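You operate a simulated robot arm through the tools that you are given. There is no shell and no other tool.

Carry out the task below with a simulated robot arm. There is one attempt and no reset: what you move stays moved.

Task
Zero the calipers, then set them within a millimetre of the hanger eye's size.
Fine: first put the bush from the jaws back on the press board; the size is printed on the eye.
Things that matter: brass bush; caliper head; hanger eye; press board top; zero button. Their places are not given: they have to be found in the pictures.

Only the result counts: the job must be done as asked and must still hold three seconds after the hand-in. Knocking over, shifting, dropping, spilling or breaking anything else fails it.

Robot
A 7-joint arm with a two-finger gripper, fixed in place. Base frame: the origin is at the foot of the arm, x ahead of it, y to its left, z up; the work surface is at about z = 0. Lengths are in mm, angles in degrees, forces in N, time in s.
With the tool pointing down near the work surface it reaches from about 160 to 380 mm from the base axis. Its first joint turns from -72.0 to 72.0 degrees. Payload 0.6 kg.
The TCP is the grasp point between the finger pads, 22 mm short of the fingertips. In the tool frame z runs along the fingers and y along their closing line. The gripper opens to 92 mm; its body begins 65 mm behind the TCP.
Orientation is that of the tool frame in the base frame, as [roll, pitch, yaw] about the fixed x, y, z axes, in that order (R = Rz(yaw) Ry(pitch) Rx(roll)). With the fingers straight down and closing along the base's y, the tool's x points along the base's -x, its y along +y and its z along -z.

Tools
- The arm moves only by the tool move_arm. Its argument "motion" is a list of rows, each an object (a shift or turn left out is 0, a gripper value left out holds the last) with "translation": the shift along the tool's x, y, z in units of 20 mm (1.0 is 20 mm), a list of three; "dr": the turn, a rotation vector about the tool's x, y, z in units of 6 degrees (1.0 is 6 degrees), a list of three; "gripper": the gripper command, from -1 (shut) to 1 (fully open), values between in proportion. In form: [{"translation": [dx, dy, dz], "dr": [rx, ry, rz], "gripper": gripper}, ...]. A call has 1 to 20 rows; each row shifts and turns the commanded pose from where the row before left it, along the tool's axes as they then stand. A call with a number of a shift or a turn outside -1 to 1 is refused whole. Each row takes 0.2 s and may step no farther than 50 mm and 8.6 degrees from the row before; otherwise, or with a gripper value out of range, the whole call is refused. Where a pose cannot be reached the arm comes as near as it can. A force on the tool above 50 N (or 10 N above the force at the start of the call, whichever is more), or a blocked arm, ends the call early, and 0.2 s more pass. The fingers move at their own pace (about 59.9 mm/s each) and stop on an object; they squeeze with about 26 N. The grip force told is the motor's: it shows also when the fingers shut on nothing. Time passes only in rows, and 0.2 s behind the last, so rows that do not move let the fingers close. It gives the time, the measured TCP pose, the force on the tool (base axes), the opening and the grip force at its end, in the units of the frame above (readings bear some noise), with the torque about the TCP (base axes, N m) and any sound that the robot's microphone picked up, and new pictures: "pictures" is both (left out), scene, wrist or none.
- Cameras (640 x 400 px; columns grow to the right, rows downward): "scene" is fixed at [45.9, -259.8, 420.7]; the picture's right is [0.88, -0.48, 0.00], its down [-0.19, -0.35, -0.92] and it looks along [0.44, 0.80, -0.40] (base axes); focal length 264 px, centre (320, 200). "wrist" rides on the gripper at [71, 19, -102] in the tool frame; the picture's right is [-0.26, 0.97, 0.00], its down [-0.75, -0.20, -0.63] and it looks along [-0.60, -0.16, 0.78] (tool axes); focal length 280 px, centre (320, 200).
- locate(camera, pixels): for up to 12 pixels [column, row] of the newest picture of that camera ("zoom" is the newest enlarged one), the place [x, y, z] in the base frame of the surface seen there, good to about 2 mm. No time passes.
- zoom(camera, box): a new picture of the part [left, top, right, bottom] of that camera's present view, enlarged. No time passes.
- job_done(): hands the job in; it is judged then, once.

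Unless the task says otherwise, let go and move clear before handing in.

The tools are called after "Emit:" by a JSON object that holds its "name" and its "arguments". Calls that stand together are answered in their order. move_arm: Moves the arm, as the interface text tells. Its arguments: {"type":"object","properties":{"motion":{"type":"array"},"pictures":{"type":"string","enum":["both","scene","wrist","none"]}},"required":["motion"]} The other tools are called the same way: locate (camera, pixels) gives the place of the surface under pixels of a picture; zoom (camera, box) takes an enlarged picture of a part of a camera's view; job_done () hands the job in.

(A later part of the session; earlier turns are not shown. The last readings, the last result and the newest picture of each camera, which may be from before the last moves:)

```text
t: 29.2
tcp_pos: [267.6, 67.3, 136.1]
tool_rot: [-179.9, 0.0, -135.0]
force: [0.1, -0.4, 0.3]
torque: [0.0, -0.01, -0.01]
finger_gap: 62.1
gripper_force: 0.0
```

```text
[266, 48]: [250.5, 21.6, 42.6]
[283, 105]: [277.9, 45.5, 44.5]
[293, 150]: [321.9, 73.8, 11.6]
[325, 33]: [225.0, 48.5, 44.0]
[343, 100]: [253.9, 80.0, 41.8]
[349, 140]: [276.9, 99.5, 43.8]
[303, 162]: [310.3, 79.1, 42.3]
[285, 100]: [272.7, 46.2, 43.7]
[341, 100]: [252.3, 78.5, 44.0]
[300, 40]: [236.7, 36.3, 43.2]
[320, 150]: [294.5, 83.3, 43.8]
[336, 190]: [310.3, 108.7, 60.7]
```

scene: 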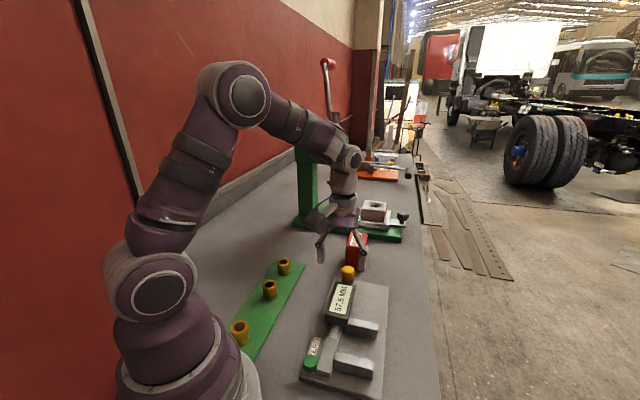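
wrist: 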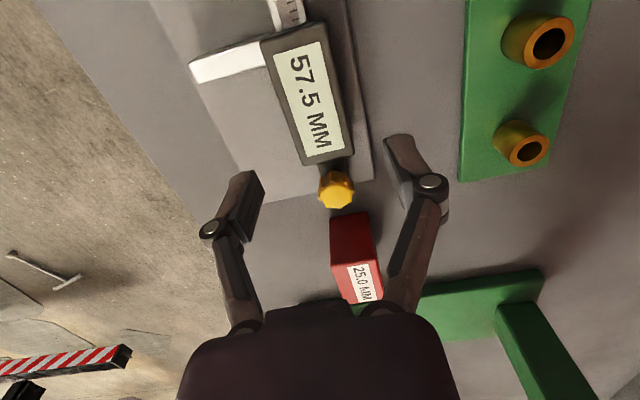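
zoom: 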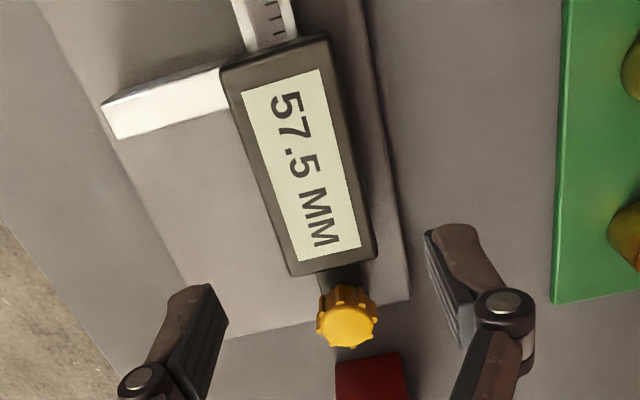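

Head edges give v from 124 to 163.5 mm (about 40 mm wide, centre offset 2–3 mm from the TCP). I'll shift 2.5 mm and descend to z≈46 around the head.

Emit:
{"name": "move_arm", "arguments": {"motion": [{"translation": [0, -0.13, 0.5]}, {"translation": [0, 0, 1]}, {"translation": [0, 0, 1]}, {"translation": [0, 0, 0.6]}, {"translation": [0, 0, 0.5]}, {"translation": [0, 0, 0.4]}, {"translation": [0, 0, 0.4]}, {}]}}

Emit:
{"name": "zoom", "arguments": {"camera": "wrist", "box": [200, 80, 440, 300]}}

```text
t: 31.0
tcp_pos: [269.1, 64.9, 44.1]
tool_rot: [-179.8, 0.2, -135.0]
force: [-1.1, 0.1, -0.5]
torque: [0.0, -0.02, 0.02]
finger_gap: 62.0
gripper_force: 0.0
```

scene: 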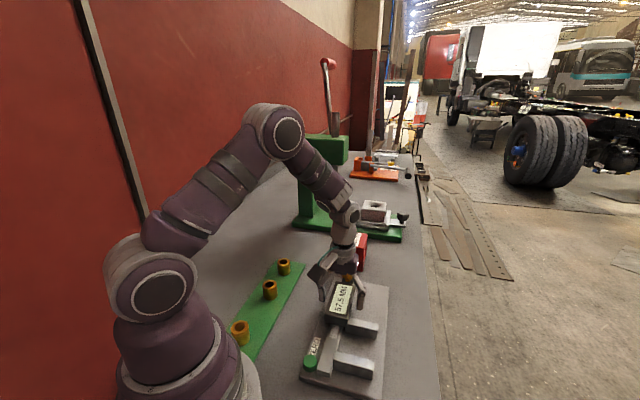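
wrist: 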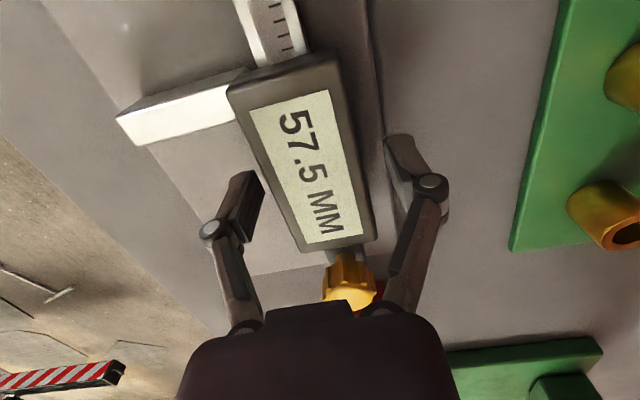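

```text
1.82 times, centred on (320, 190) of wrist
```

zoom: 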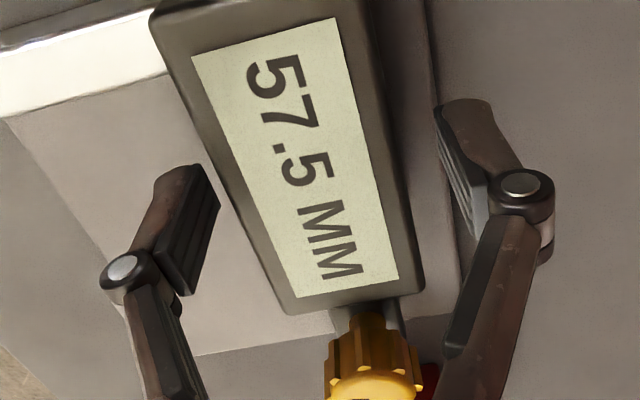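

The head sits centred between the pads (left edge (271,183), right edge (364,183), TCP axis (320,183)). I'll close on it.

Emit:
{"name": "move_arm", "arguments": {"motion": [{"gripper": -0.03}, {}, {"gripper": -0.15}, {"gripper": -1}, {}, {}]}}

```text
t: 32.4
tcp_pos: [270.4, 64.0, 45.4]
tool_rot: [-179.6, 0.2, -135.2]
force: [14.3, -14.9, 6.6]
torque: [-0.31, -0.17, -0.02]
finger_gap: 43.6
gripper_force: 28.3
```

scene: 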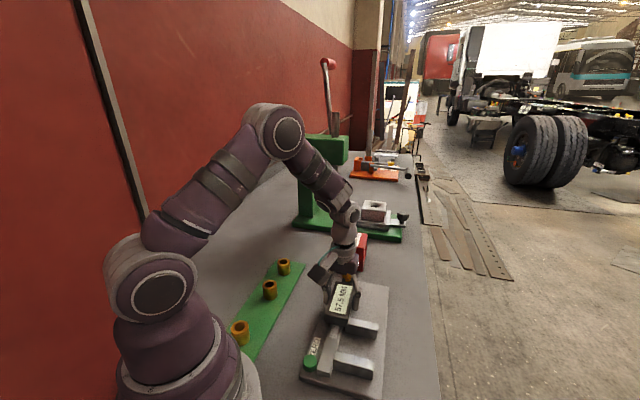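
wrist: 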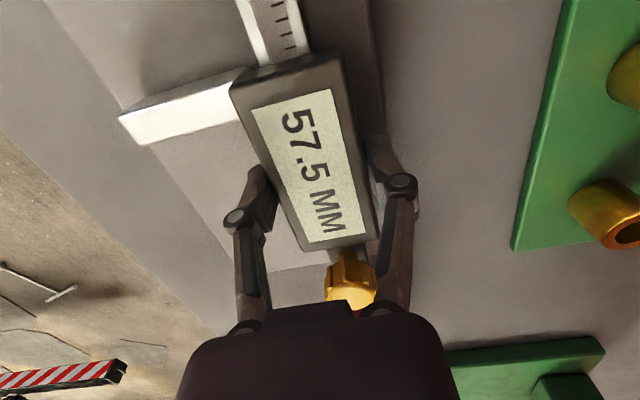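

The grip holds at 43.6 mm, but a sideways force of about 20 N along (+x,-y) shows I'm ~1.5 mm off centre; I'll shift that way to relieve it.

Emit:
{"name": "move_arm", "arguments": {"motion": [{"translation": [0, -0.08, 0]}, {}], "pictures": "none"}}

```text
t: 33.0
tcp_pos: [269.9, 62.6, 44.5]
tool_rot: [-179.9, -0.1, -135.0]
force: [13.9, -13.6, -31.5]
torque: [0.08, -0.32, -0.06]
finger_gap: 43.5
gripper_force: 28.3
```

Sideways force is unchanged and a -31 N vertical force appeared; I'll wait a moment and re-read before moving.

Emit:
{"name": "move_arm", "arguments": {"motion": [{}, {}], "pictures": "none"}}

```text
t: 33.6
tcp_pos: [269.6, 63.1, 44.9]
tool_rot: [-179.9, 0.1, -134.9]
force: [10.9, -12.2, -33.5]
torque: [-0.22, 0.08, -0.03]
finger_gap: 43.5
gripper_force: 28.4
```

The lateral push persists, so the grip is off-centre by more than I shifted. Cleaner to open, shift another 1.5 mm toward (+x,-y), and close again.

Emit:
{"name": "move_arm", "arguments": {"motion": [{"gripper": 0.2}, {}, {}], "pictures": "wrist"}}

```text
t: 34.4
tcp_pos: [270.2, 64.3, 45.5]
tool_rot: [-179.9, 0.0, -135.0]
force: [0.1, -0.6, 0.4]
torque: [-0.01, 0.01, 0.03]
finger_gap: 54.9
gripper_force: 0.0
```

wrist: 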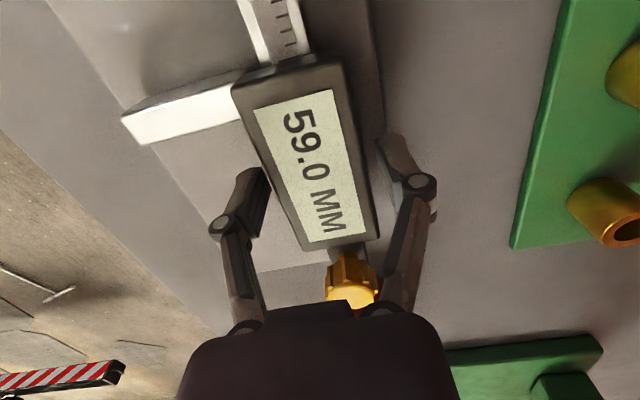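

Now force-free; the display reads 59.0, so the head slides freely along the beam. I'll zoom to judge the centring between the pads.

Emit:
{"name": "zoom", "arguments": {"camera": "wrist", "box": [200, 100, 440, 280]}}

Emit:
{"name": "locate", "arguments": {"camera": "wrist", "pixels": [[262, 190], [266, 200], [258, 180], [385, 160], [390, 175], [381, 150], [283, 193], [362, 174], [270, 180], [358, 150], [275, 190], [370, 175]]}}

```text
2.22 times, centred on (320, 190) of wrist
```

zoom: 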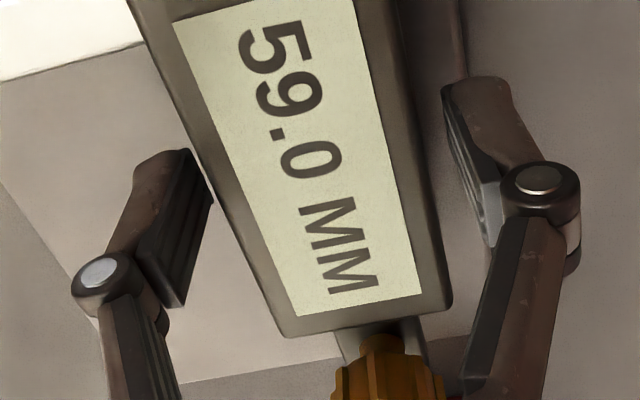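

```text
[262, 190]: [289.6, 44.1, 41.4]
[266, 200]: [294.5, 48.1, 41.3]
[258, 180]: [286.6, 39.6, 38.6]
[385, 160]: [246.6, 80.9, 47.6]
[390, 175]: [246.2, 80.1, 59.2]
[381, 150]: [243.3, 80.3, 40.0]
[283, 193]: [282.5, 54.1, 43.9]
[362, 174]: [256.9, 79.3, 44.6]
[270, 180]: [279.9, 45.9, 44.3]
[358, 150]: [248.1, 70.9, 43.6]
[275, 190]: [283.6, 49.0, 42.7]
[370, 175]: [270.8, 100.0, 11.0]
```

Pads are at v≈117.3 and 174, the head sides at about 123.5 and 166.5, so the grip is now centred within 1 mm. I'll close again.

Emit:
{"name": "move_arm", "arguments": {"motion": [{"gripper": -0.03}, {"gripper": -0.08}, {"gripper": -1}, {}, {}], "pictures": "wrist"}}

```text
t: 35.6
tcp_pos: [269.6, 64.5, 45.8]
tool_rot: [-179.9, 0.1, -134.9]
force: [-3.8, 3.3, 7.6]
torque: [0.02, 0.12, -0.02]
finger_gap: 43.6
gripper_force: 27.7
```

wrist: 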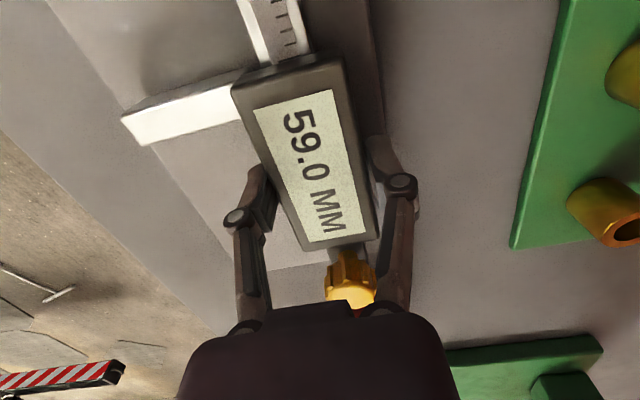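

Forces are small now with a firm 43.6 mm grip, display 59.0. I'll slide the head 10 mm toward the fixed jaw and watch.

Emit:
{"name": "move_arm", "arguments": {"motion": [{"translation": [0.1, 0, 0]}, {"translation": [0.15, 0, 0]}, {"translation": [0.15, 0, 0]}, {"translation": [0.1, 0, 0]}, {}], "pictures": "wrist"}}

```text
t: 36.8
tcp_pos: [263.7, 57.9, 45.2]
tool_rot: [-180.0, 0.1, -134.8]
force: [-8.5, 9.0, 14.1]
torque: [0.54, -0.18, 0.08]
finger_gap: 43.7
gripper_force: 28.2
```

wrist: 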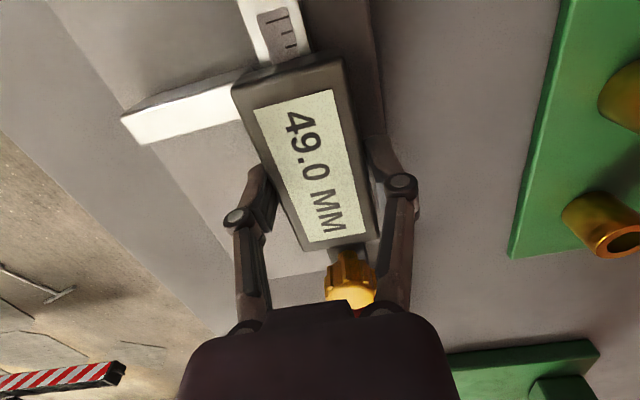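

The display followed exactly to 49.0. I'll continue sliding 25 mm, easing slightly sideways to relieve the 12 N lateral load.

Emit:
{"name": "move_arm", "arguments": {"motion": [{"translation": [0.1, 0.02, 0]}, {"translation": [0.2, 0, 0]}, {"translation": [0.2, 0, 0]}, {"translation": [0.2, 0, 0]}, {"translation": [0.2, 0, 0]}, {"translation": [0.2, 0, 0]}, {"translation": [0.15, 0, 0]}, {}], "pictures": "wrist"}}

```text
t: 38.6
tcp_pos: [245.1, 39.6, 45.0]
tool_rot: [-179.7, 0.1, -135.1]
force: [3.0, -3.1, 25.0]
torque: [0.04, -0.11, 0.06]
finger_gap: 43.7
gripper_force: 27.5
```

wrist: 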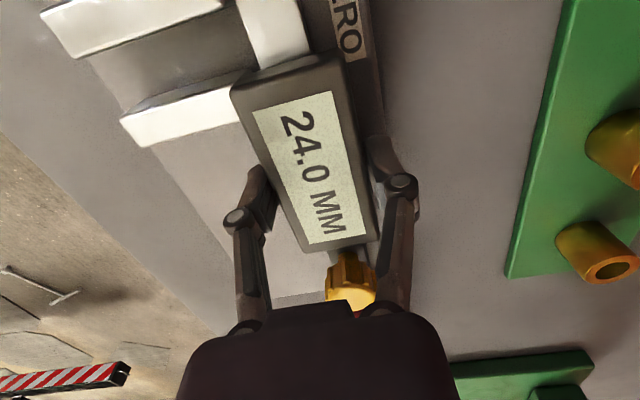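

Display 24.0 with the jaws still apart. I'll estimate the remaining gap before approaching the closed stop.

Emit:
{"name": "locate", "arguments": {"camera": "wrist", "pixels": [[80, 52], [150, 30], [215, 8], [130, 112], [180, 93], [230, 76]]}}

Emit:
{"name": "zoom", "arguments": {"camera": "wrist", "box": [30, 0, 350, 160]}}

```text
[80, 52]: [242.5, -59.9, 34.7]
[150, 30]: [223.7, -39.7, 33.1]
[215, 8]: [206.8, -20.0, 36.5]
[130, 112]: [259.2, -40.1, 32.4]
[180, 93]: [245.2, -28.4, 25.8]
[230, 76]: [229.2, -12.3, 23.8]
```

```text
2.00 times, centred on (190, 80) of wrist
```

zoom: 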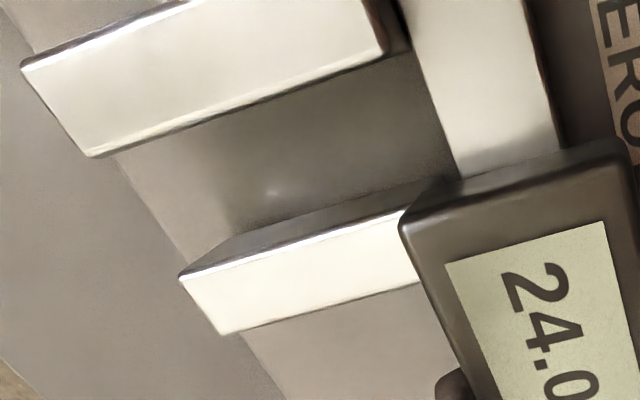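

Emit:
{"name": "locate", "arguments": {"camera": "wrist", "pixels": [[80, 75], [150, 50], [218, 26], [126, 138], [180, 123], [226, 109]]}}

```text
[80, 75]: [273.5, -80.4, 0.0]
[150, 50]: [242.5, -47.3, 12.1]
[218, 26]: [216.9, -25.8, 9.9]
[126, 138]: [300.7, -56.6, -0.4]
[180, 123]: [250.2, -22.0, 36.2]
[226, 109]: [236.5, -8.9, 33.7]
```

Inner faces are about 23 mm apart, so the scale is slightly off zero. I'll close 18 mm more, relieving the vertical load, then creep.

Emit:
{"name": "move_arm", "arguments": {"motion": [{"translation": [0.1, 0, -0.03]}, {"translation": [0.2, 0, 0]}, {"translation": [0.2, 0, 0]}, {"translation": [0.2, 0, 0]}, {"translation": [0.15, 0, 0]}, {"translation": [0.05, 0, 0]}, {}], "pictures": "wrist"}}

```text
t: 40.2
tcp_pos: [231.6, 26.0, 44.5]
tool_rot: [-179.9, 0.0, -135.0]
force: [12.0, -12.9, -34.5]
torque: [-0.02, -0.12, 0.04]
finger_gap: 44.1
gripper_force: 28.2
```

wrist: 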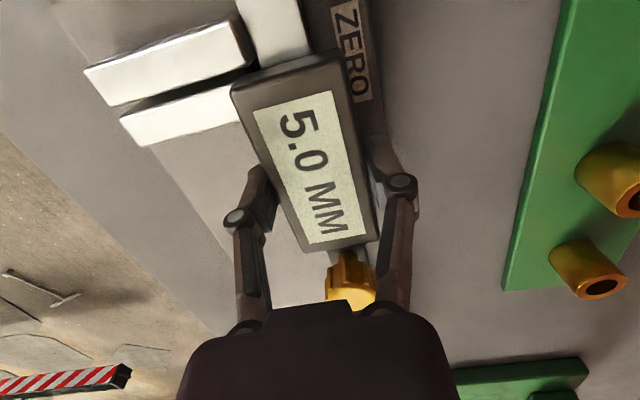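

Display 5.0 with a few mm of gap left at (190,85). I'll creep in 1 mm steps while nudging down slightly to relieve the vertical pull.

Emit:
{"name": "move_arm", "arguments": {"motion": [{"translation": [0.05, -0.02, 0.02]}, {"translation": [0.05, 0, 0]}, {"translation": [0.05, 0, 0]}, {}], "pictures": "wrist"}}

Emit:
{"name": "zoom", "arguments": {"camera": "wrist", "box": [60, 0, 300, 160]}}

```text
t: 41.2
tcp_pos: [229.8, 24.2, 44.8]
tool_rot: [180.0, 0.1, -134.9]
force: [-4.5, 4.8, 16.9]
torque: [-0.07, 0.36, -0.02]
finger_gap: 43.9
gripper_force: 27.8
```

wrist: 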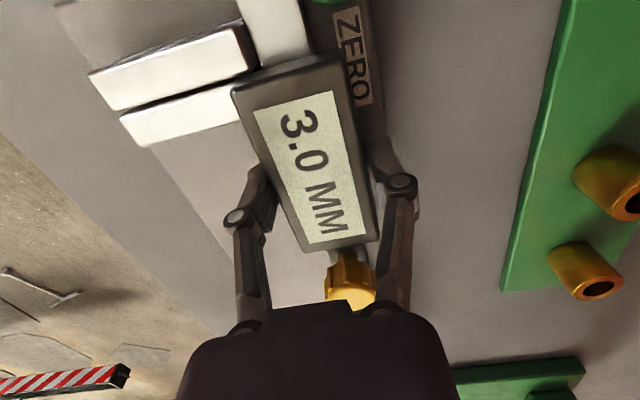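

```text
2.50 times, centred on (180, 80) of wrist
```

zoom: 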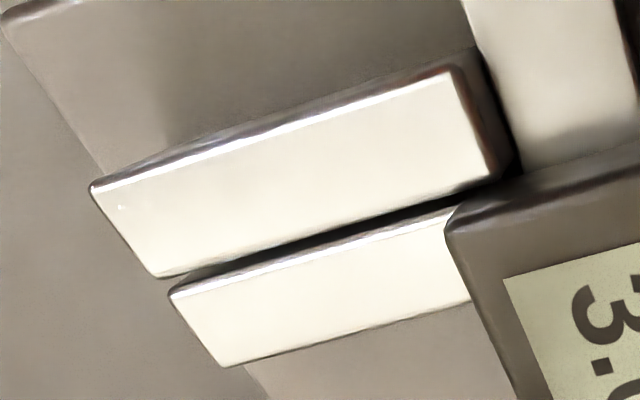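

Display 3.0 with a thin gap still visible between the jaws. Continue in 1 mm steps.

Emit:
{"name": "move_arm", "arguments": {"motion": [{"translation": [0.05, 0, -0.01]}, {"translation": [0.05, 0, 0]}, {"translation": [0.03, 0, 0]}, {}], "pictures": "wrist"}}

Emit:
{"name": "zoom", "arguments": {"camera": "wrist", "box": [60, 0, 360, 250]}}

```text
t: 42.2
tcp_pos: [227.6, 23.4, 46.8]
tool_rot: [-179.9, 0.3, -134.8]
force: [14.4, 27.0, -8.9]
torque: [0.48, -0.35, -0.13]
finger_gap: 43.9
gripper_force: 27.6
```

wrist: 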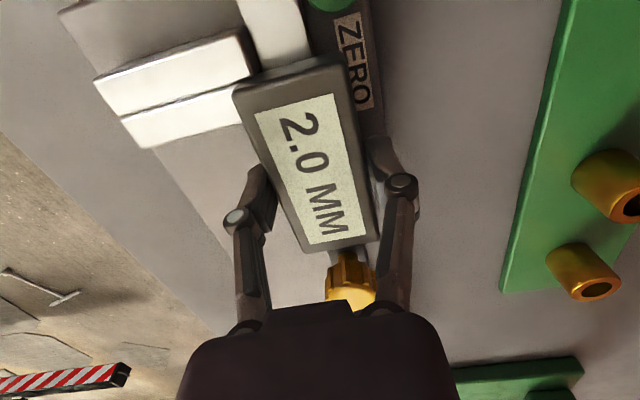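

```text
1.60 times, centred on (210, 125) of wrist
```

zoom: 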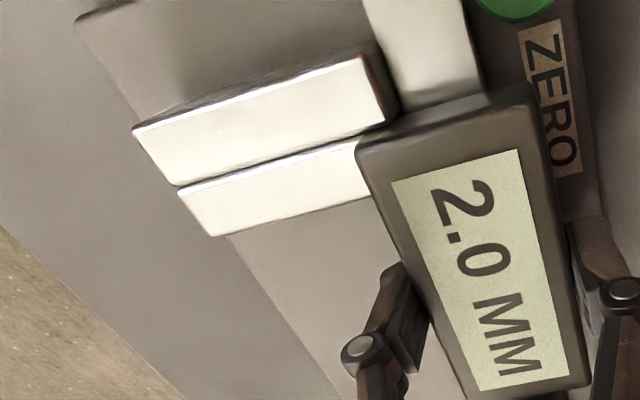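

About 29 N along +u and the display at 2.0: the jaws appear shut. I'll nudge once more by 0.5 mm to confirm the stop.

Emit:
{"name": "move_arm", "arguments": {"motion": [{"translation": [0.025, 0, 0]}, {}], "pictures": "wrist"}}

Emit:
{"name": "zoom", "arguments": {"camera": "wrist", "box": [60, 0, 300, 160]}}

```text
t: 42.8
tcp_pos: [229.0, 22.6, 46.6]
tool_rot: [-180.0, 0.2, -135.0]
force: [11.2, 31.3, -5.6]
torque: [0.46, -0.27, -0.19]
finger_gap: 43.8
gripper_force: 28.2
```

wrist: 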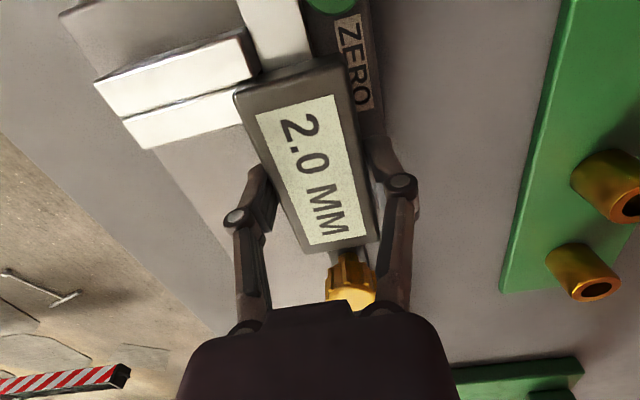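

```text
2.50 times, centred on (180, 80) of wrist
```

zoom: 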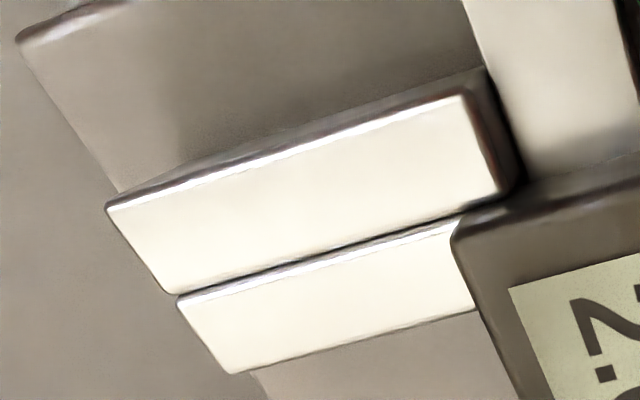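

Display holds at 2.0 under 30 N, so the jaws are fully shut. I'll release the head and confirm it stays put.

Emit:
{"name": "move_arm", "arguments": {"motion": [{"gripper": 0.1}, {"gripper": 0.3}, {}, {}], "pictures": "wrist"}}

Emit:
{"name": "zoom", "arguments": {"camera": "wrist", "box": [60, 0, 360, 250]}}

```text
t: 43.8
tcp_pos: [228.2, 20.6, 45.1]
tool_rot: [-179.9, 0.0, -135.0]
force: [-0.4, 0.4, -0.1]
torque: [-0.02, 0.02, 0.0]
finger_gap: 59.8
gripper_force: 0.0
```

wrist: 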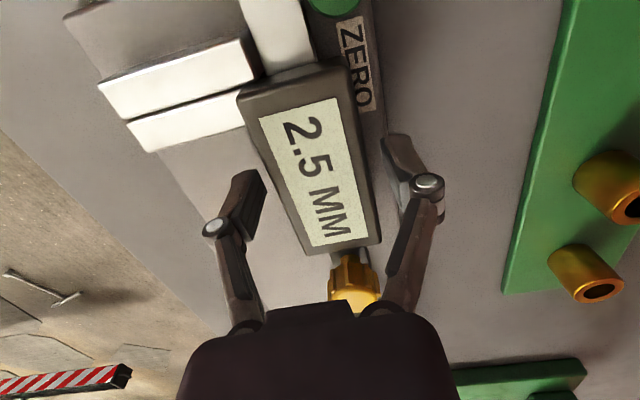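

```text
1.60 times, centred on (210, 125) of wrist
```

zoom: 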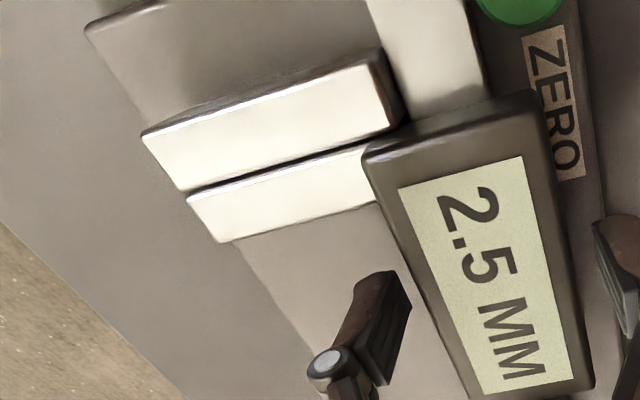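

On release the arm's stored push let the head spring back to 2.5. I'd rather shut the jaw by pushing its outer face with closed fingertips; I'll locate that face first.

Emit:
{"name": "locate", "arguments": {"camera": "wrist", "pixels": [[160, 146], [200, 136], [235, 127], [150, 128], [220, 105], [140, 100], [215, 75], [190, 118], [200, 150], [330, 3], [200, 160], [180, 145]]}}

```text
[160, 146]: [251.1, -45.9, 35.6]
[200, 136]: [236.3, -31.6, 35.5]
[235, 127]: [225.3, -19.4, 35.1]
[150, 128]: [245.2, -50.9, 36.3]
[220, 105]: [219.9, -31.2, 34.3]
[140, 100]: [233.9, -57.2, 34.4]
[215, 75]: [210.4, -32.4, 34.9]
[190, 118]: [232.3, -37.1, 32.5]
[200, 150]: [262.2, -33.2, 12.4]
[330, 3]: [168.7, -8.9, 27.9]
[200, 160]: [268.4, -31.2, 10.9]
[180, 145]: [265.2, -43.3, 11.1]
```

The jaw's outer face is at u≈146 (e.g. (236,-32)). I'll rise clear, shut the fingers, and go down beside the jaw on its outer side at about (255,-11).

Emit:
{"name": "move_arm", "arguments": {"motion": [{"translation": [0, 0, -0.5]}, {"translation": [0, 0, -1]}, {"translation": [0, 0, -1], "gripper": -1}, {"translation": [0.05, -1, 0]}, {"translation": [0.1, -1, 0]}, {"translation": [0.05, -0.1, 0]}, {}, {}]}}

```text
t: 45.6
tcp_pos: [255.4, -11.6, 94.6]
tool_rot: [-179.9, 0.1, -134.9]
force: [0.0, 0.1, -0.1]
torque: [-0.02, 0.01, -0.05]
finger_gap: 0.0
gripper_force: 26.5
```

scene: 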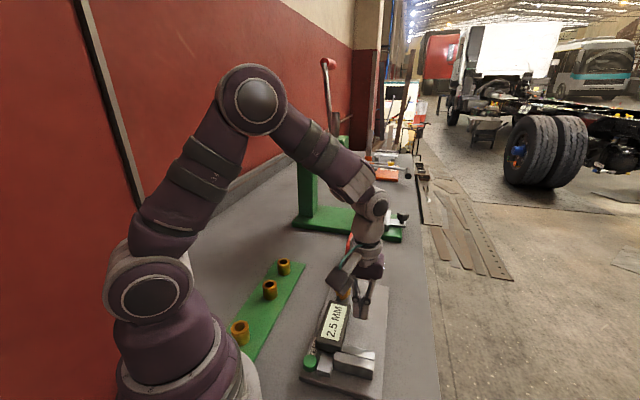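
wrist: 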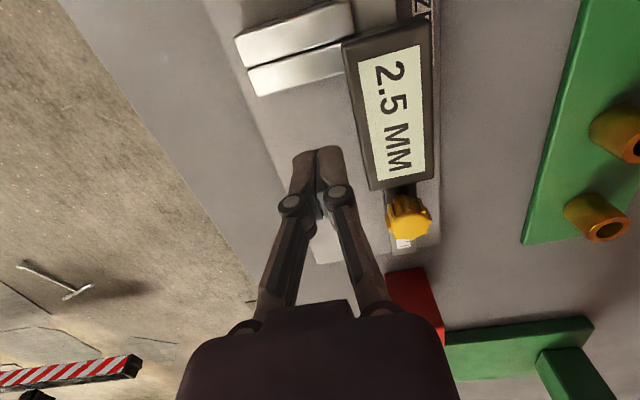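

Fingers shut, hovering outside the jaw with clear board beneath. I'll go down to z≈41 (tips at about 19).

Emit:
{"name": "move_arm", "arguments": {"motion": [{"translation": [0, 0, 0.6]}, {"translation": [0, 0, 0.8]}, {"translation": [0, 0, 0.8]}, {"translation": [0, 0, 0.45]}, {}]}}

Emit:
{"name": "zoom", "arguments": {"camera": "wrist", "box": [200, 50, 440, 230]}}

```text
t: 46.8
tcp_pos: [255.8, -9.8, 42.5]
tool_rot: [-179.9, 0.1, -135.0]
force: [0.4, 0.6, 0.2]
torque: [-0.02, 0.0, -0.02]
finger_gap: 0.0
gripper_force: 25.5
```

scene: 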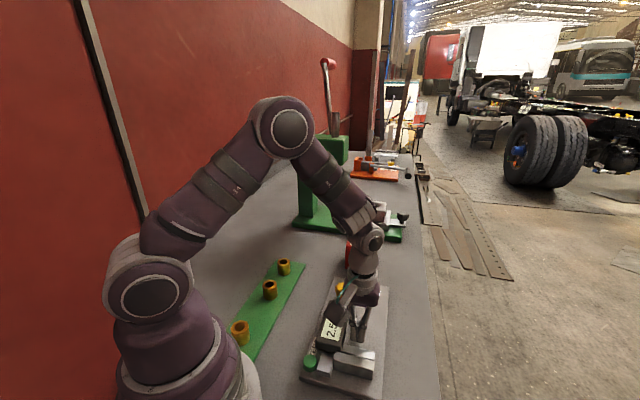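
wrist: 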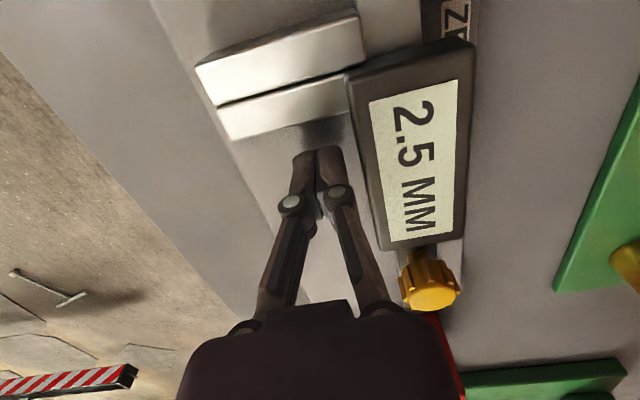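

```text
2.22 times, centred on (320, 140) of wrist
```

zoom: 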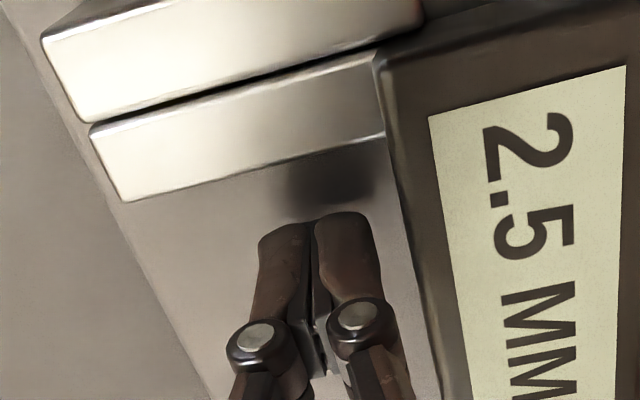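

The fingertips stand clear of the jaw and head. I'll advance toward the jaw along the axis and watch for contact.

Emit:
{"name": "move_arm", "arguments": {"motion": [{"translation": [0.2, 0, 0]}, {"translation": [0.25, 0, 0]}, {"translation": [0.2, 0, 0]}, {"translation": [0.05, 0, 0]}, {}], "pictures": "wrist"}}

```text
t: 48.0
tcp_pos: [245.9, -21.4, 40.9]
tool_rot: [-180.0, 0.2, -134.9]
force: [-0.1, 0.3, 0.6]
torque: [-0.01, 0.02, -0.01]
finger_gap: 0.0
gripper_force: 26.1
```

wrist: 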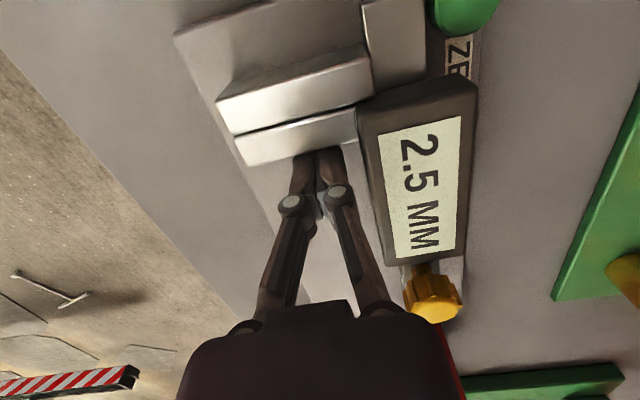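

No contact yet (force ~0), about 4–5 mm to go. I'll creep in 1 mm steps.

Emit:
{"name": "move_arm", "arguments": {"motion": [{"translation": [0.05, 0, 0]}, {"translation": [0.05, 0, 0]}, {"translation": [0.05, 0, 0]}, {"translation": [0.05, 0, 0]}, {}], "pictures": "wrist"}}

```text
t: 49.2
tcp_pos: [242.7, -23.8, 42.5]
tool_rot: [-179.9, 0.1, -134.9]
force: [0.1, 0.1, 0.9]
torque: [-0.02, 0.03, 0.0]
finger_gap: 0.0
gripper_force: 26.3
```

wrist: 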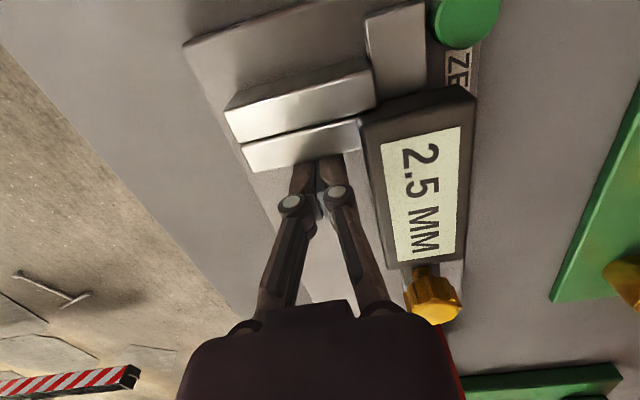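

Still no contact (u≈155), so I keep creeping in.

Emit:
{"name": "move_arm", "arguments": {"motion": [{"translation": [0.04, 0, 0]}, {"translation": [0.04, 0, 0]}, {"translation": [0.04, 0, 0]}, {}], "pictures": "wrist"}}

```text
t: 50.2
tcp_pos: [242.5, -25.6, 43.8]
tool_rot: [-179.8, 0.2, -134.9]
force: [3.9, 10.8, 3.6]
torque: [0.14, -0.03, -0.07]
finger_gap: 5.7
gripper_force: 27.9
```

wrist: 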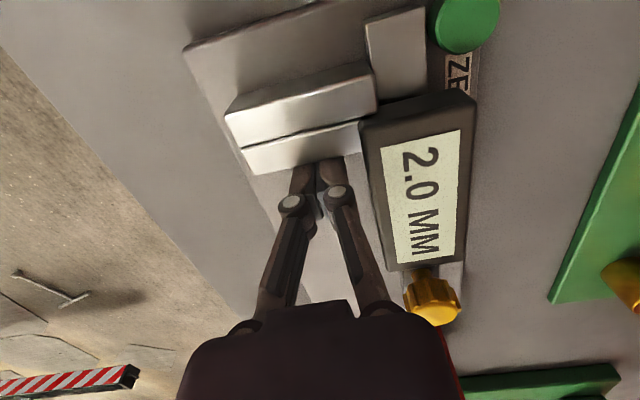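

Display back to 2.0 with about 10 N push. One small extra nudge to seat the jaws, then back straight off.

Emit:
{"name": "move_arm", "arguments": {"motion": [{"translation": [0.03, 0, 0]}, {}], "pictures": "wrist"}}

Emit:
{"name": "move_arm", "arguments": {"motion": [{"translation": [-0.1, 0, 0]}, {"translation": [-0.2, 0, 0]}, {"translation": [-0.3, 0, 0]}, {"translation": [-0.3, 0, 0]}, {}], "pictures": "wrist"}}

```text
t: 50.8
tcp_pos: [241.7, -25.8, 42.9]
tool_rot: [-179.9, 0.3, -134.8]
force: [15.7, 20.9, -14.7]
torque: [0.4, -0.36, -0.03]
finger_gap: 6.1
gripper_force: 28.2
```

wrist: 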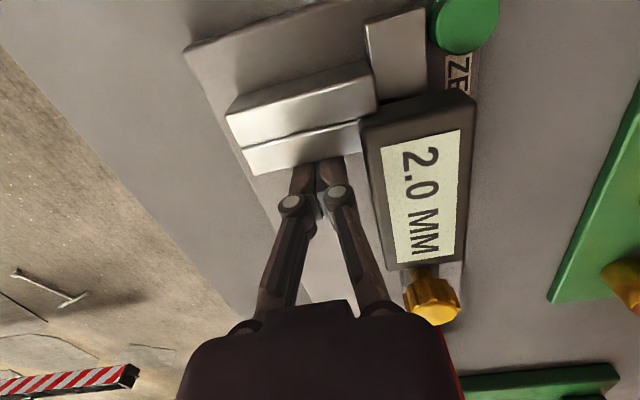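

```text
t: 52.0
tcp_pos: [254.9, -14.2, 42.8]
tool_rot: [-179.9, -0.1, -135.0]
force: [-0.3, 0.5, 0.3]
torque: [0.01, -0.01, -0.02]
finger_gap: 0.0
gripper_force: 28.1
```

wrist: 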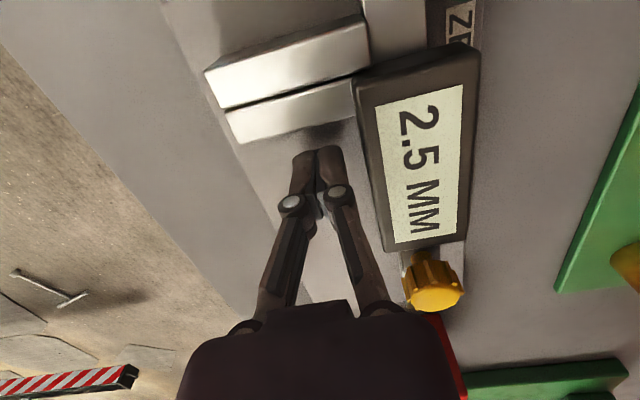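

After backing off it reads 2.5 again; so 2.0 was elastic squeeze and 2.5 is the relaxed shut reading. I'll zoom to check that the jaws are visually touching.

Emit:
{"name": "zoom", "arguments": {"camera": "wrist", "box": [190, 0, 390, 150]}}

Emit:
{"name": "zoom", "arguments": {"camera": "scene", "box": [295, 300, 395, 400]}}

```text
2.67 times, centred on (290, 75) of wrist
```

zoom: 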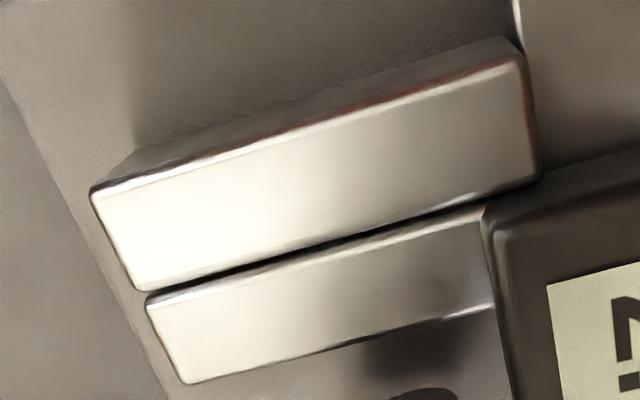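

```text
4.00 times, centred on (345, 350) of scene
```

zoom: 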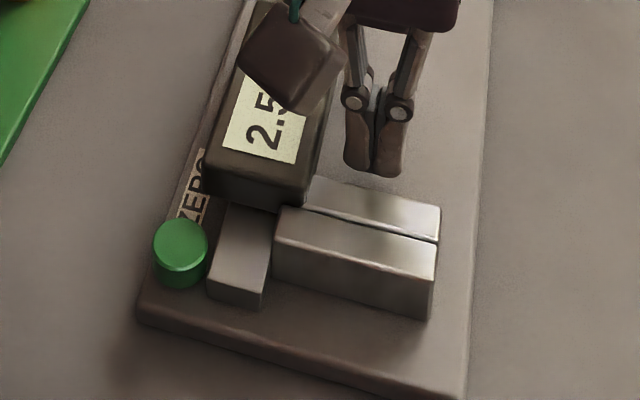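

The jaws are visibly shut. Next I'll rise and move the closed fingertips over the green button near (166,-10), offset a little away from the beam.

Emit:
{"name": "move_arm", "arguments": {"motion": [{"translation": [0, 0, -0.8]}, {"translation": [0, 0, -1]}, {"translation": [0, 0, -0.8]}, {"translation": [0.5, 0.7, 0]}, {"translation": [0.6, 0.75, 0]}, {"translation": [0.6, 0.75, 0]}, {"translation": [0.6, 0.75, 0]}, {"translation": [0.56, 0.59, 0]}, {}]}}

Emit:
{"name": "zoom", "arguments": {"camera": "scene", "box": [270, 290, 390, 400]}}

```text
t: 54.0
tcp_pos: [164.1, -2.4, 94.3]
tool_rot: [-179.9, 0.1, -135.1]
force: [-1.2, -0.5, 0.3]
torque: [0.02, 0.03, 0.01]
finger_gap: 0.0
gripper_force: 28.1
```

scene: 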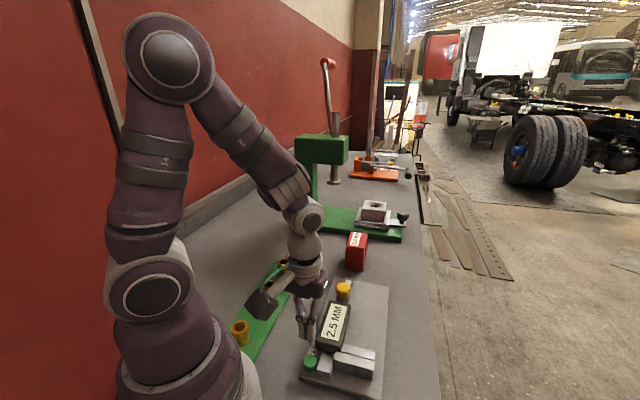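
wrist: 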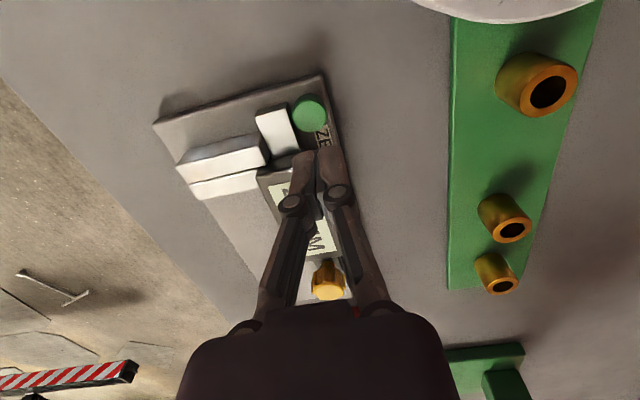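

```text
3.64 times, centred on (330, 345) of scene
```

zoom: 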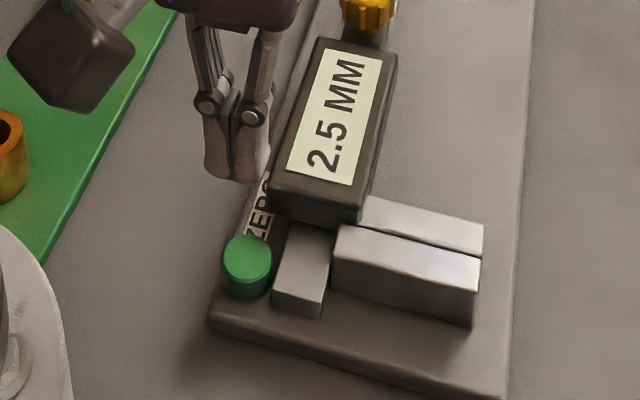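

The button at wrist (310,112) lies a few mm ahead of the TCP axis. I'll locate its rim precisely.

Emit:
{"name": "locate", "arguments": {"camera": "wrist", "pixels": [[310, 108], [297, 108], [322, 108], [310, 98], [310, 117], [305, 122], [275, 125], [262, 112], [285, 110]]}}

Emit:
{"name": "locate", "arguments": {"camera": "zoom", "pixels": [[247, 258], [227, 252], [268, 256], [247, 240], [247, 276], [240, 265], [310, 240], [300, 285]]}}

Emit:
{"name": "zoom", "arguments": {"camera": "wrist", "box": [220, 60, 400, 200]}}

```text
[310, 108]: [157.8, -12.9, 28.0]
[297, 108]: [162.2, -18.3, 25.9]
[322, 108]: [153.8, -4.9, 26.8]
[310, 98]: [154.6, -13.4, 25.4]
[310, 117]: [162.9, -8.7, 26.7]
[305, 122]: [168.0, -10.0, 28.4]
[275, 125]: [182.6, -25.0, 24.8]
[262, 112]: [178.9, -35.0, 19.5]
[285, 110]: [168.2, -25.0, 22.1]
```

```text
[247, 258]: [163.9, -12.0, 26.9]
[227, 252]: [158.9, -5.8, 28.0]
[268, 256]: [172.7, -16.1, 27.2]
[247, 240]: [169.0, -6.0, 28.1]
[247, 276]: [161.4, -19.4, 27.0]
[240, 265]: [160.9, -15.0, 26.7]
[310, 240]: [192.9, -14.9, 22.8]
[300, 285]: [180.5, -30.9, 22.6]
```

```text
2.86 times, centred on (310, 130) of wrist
```

zoom: 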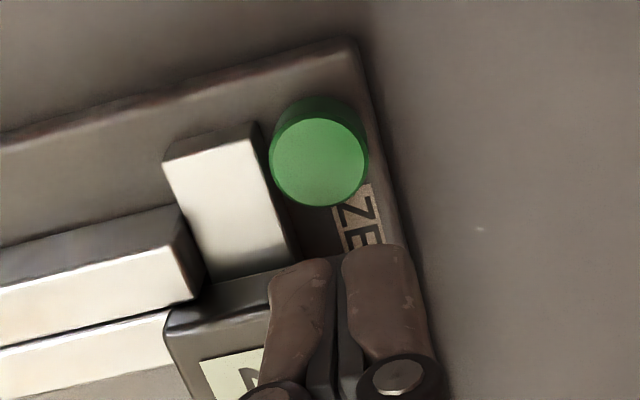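

Button centre is about (164.5,-10.5), top z≈27. I'll shift 2.5 mm toward it and descend to just above the button.

Emit:
{"name": "move_arm", "arguments": {"motion": [{"translation": [0.13, 0, 0.5]}, {"translation": [0, 0, 0.7]}, {"translation": [0, 0, 0.5]}, {"translation": [0, 0, 0.3]}, {}]}}

Emit:
{"name": "zoom", "arguments": {"camera": "scene", "box": [270, 290, 390, 400]}}

Emit:
{"name": "zoom", "arguments": {"camera": "wrist", "box": [220, 80, 420, 240]}}

```text
t: 55.2
tcp_pos: [161.8, -6.3, 54.2]
tool_rot: [-179.8, 0.0, -135.1]
force: [0.4, -0.9, -0.1]
torque: [-0.01, 0.01, -0.03]
finger_gap: 0.1
gripper_force: 28.1
```

scene: 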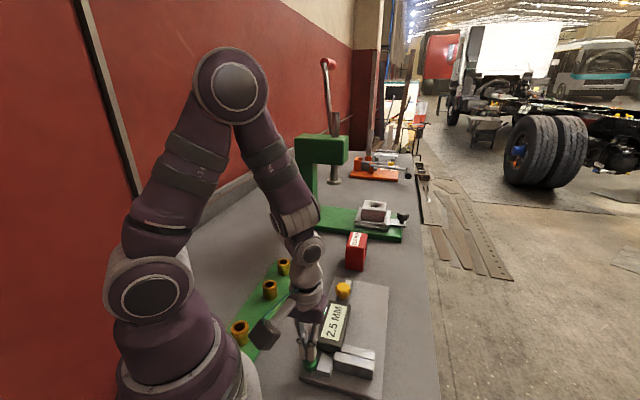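
wrist: 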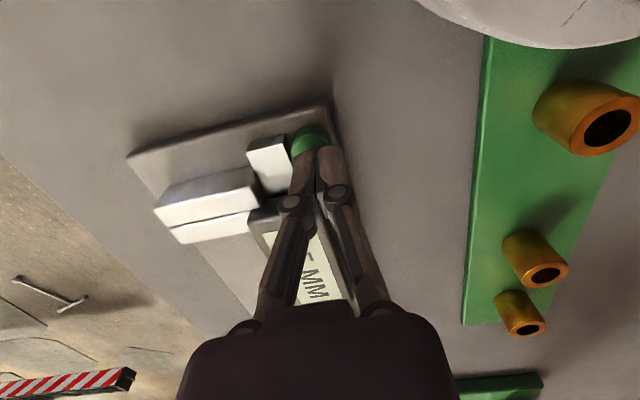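

```text
3.64 times, centred on (330, 345) of scene
```

zoom: 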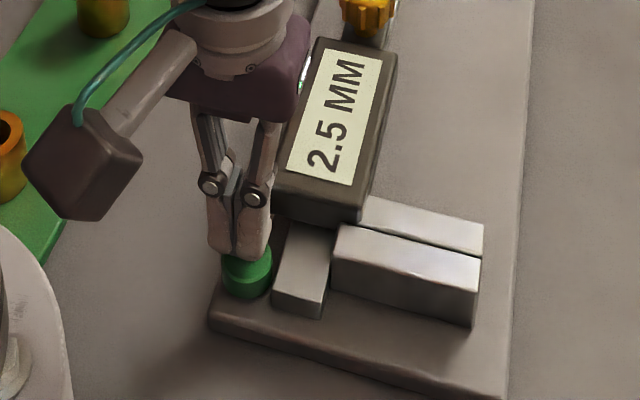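

```text
2.50 times, centred on (320, 160) of wrist
```

zoom: 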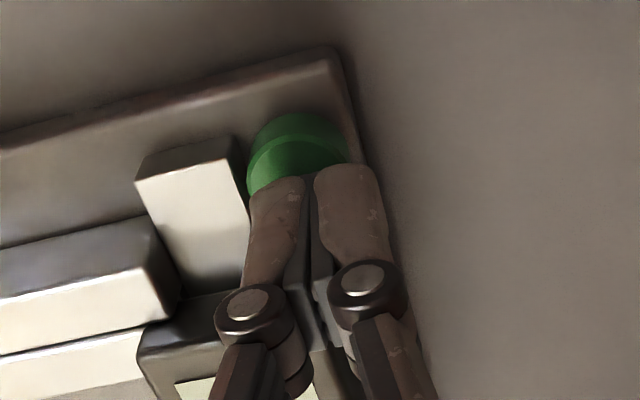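

The fingertips are over the button and clear of the beam. I'll press down in small steps, listening and watching the force.

Emit:
{"name": "move_arm", "arguments": {"motion": [{"translation": [0, 0, 0.1]}, {"translation": [0, 0, 0.1]}, {"translation": [0, 0, 0.1]}, {}]}}

Emit:
{"name": "zoom", "arguments": {"camera": "scene", "box": [270, 290, 390, 400]}}

```text
t: 56.2
tcp_pos: [161.3, -5.9, 49.1]
tool_rot: [180.0, 0.2, -135.0]
force: [0.4, -0.3, 0.6]
torque: [-0.02, 0.01, 0.01]
finger_gap: 6.0
gripper_force: 27.8
```

scene: 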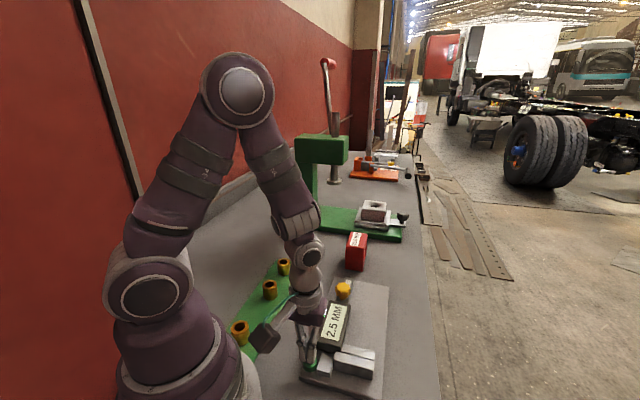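
wrist: 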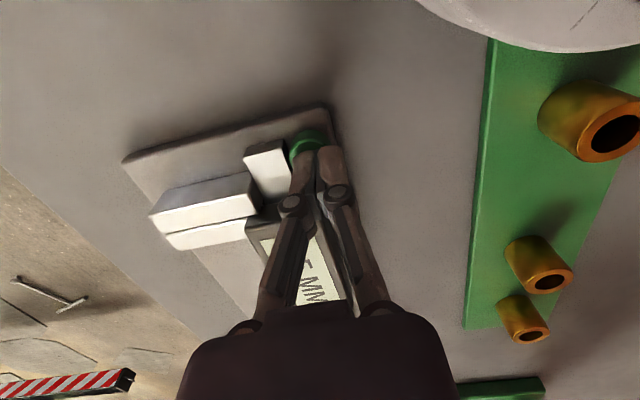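

```text
3.64 times, centred on (330, 345) of scene
```

zoom: 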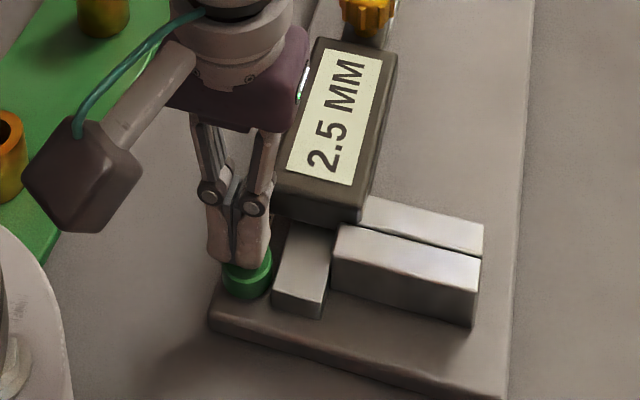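

The tips are just reaching the button top. I'll press a further 3 mm in small steps.

Emit:
{"name": "move_arm", "arguments": {"motion": [{"translation": [0, 0, 0.06]}, {"translation": [0, 0, 0.06]}, {"translation": [0, 0, 0.05]}, {}], "pictures": "scene"}}

Emit:
{"name": "zoom", "arguments": {"camera": "scene", "box": [270, 290, 390, 400]}}

```text
t: 57.2
tcp_pos: [160.9, -5.1, 45.7]
tool_rot: [-180.0, 0.2, -135.0]
force: [0.5, 0.5, 1.7]
torque: [0.01, 0.0, -0.01]
finger_gap: 5.9
gripper_force: 27.8
heard: click
```

scene: 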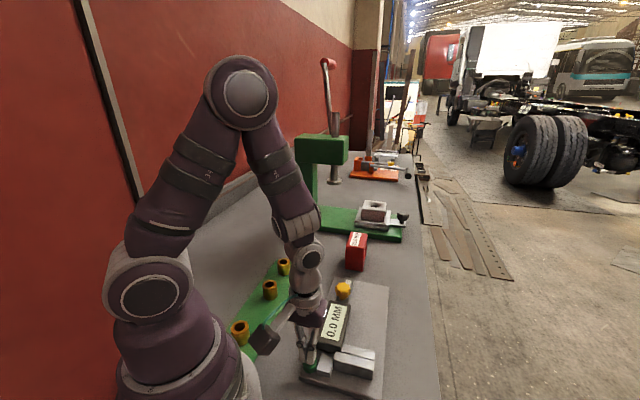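

```text
3.64 times, centred on (330, 345) of scene
```

zoom: 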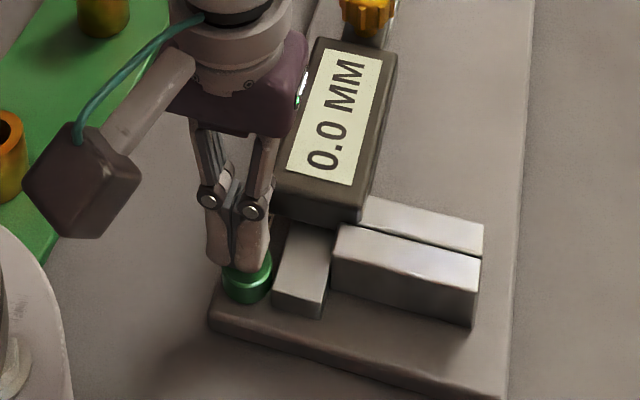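

A click was heard and the display now reads 0.0. I'll rise off the button and go back above the head with the fingers open.

Emit:
{"name": "move_arm", "arguments": {"motion": [{"translation": [0, 0, -0.4]}, {"translation": [0, 0, -0.8]}, {"translation": [0, 0, -0.8]}, {"translation": [0, 0, -0.6]}, {"translation": [-0.5, -0.2, 0], "gripper": 0.3}, {"translation": [-0.8, -0.32, 0]}, {"translation": [-0.8, -0.32, 0]}, {"translation": [-0.8, -0.32, 0]}, {"translation": [-0.59, -0.245, 0]}, {}, {}]}}

Emit:
{"name": "zoom", "arguments": {"camera": "wrist", "box": [200, 50, 440, 230]}}

```text
t: 59.6
tcp_pos: [232.6, 23.9, 97.0]
tool_rot: [-179.9, 0.1, -135.0]
force: [0.6, 0.0, 0.3]
torque: [0.01, 0.02, 0.03]
finger_gap: 59.8
gripper_force: 0.1
```

scene: 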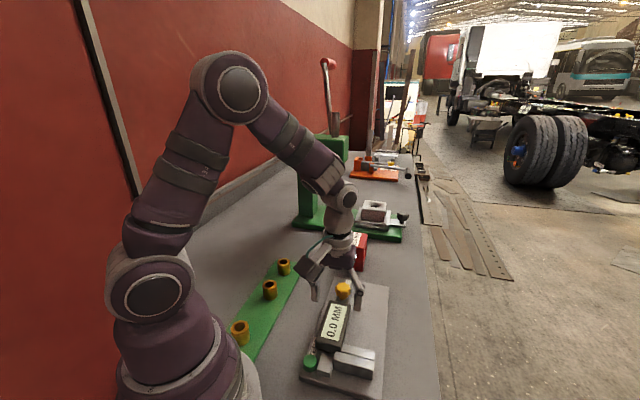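
wrist: 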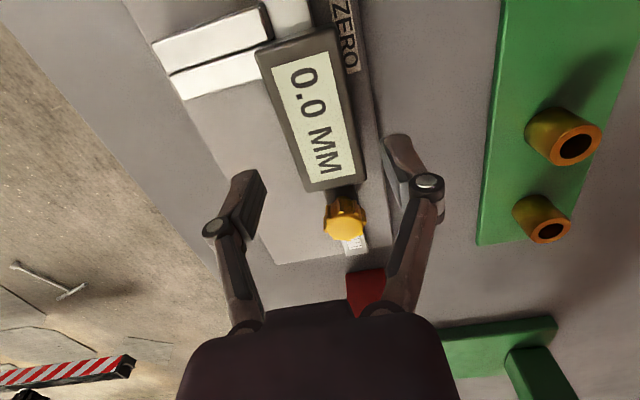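

```text
2.22 times, centred on (320, 140) of wrist
```

zoom: 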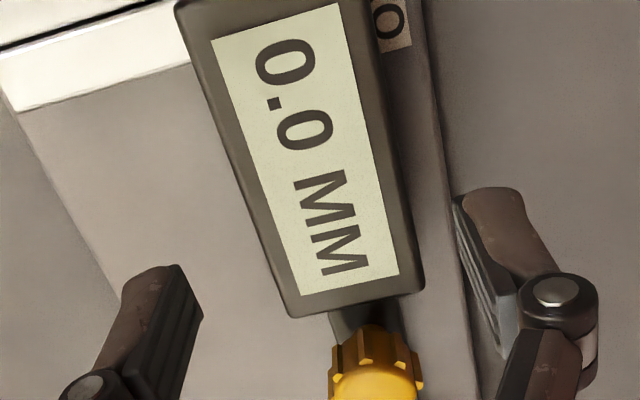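

The display reads 0.0 and I'm above the head. I'll measure pad and head-side positions to centre before descending.

Emit:
{"name": "locate", "arguments": {"camera": "wrist", "pixels": [[258, 190], [262, 198], [254, 185], [388, 160], [392, 178], [386, 150], [283, 120], [290, 140], [277, 100], [350, 100], [355, 120], [346, 85]]}}

```text
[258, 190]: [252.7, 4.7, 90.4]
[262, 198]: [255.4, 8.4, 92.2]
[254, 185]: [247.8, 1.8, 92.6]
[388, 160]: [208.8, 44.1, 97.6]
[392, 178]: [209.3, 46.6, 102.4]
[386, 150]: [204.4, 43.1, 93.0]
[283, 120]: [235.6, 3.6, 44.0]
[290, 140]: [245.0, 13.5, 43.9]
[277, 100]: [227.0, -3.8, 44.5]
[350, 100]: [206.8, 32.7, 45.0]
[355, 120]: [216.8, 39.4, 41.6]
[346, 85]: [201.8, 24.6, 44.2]
```

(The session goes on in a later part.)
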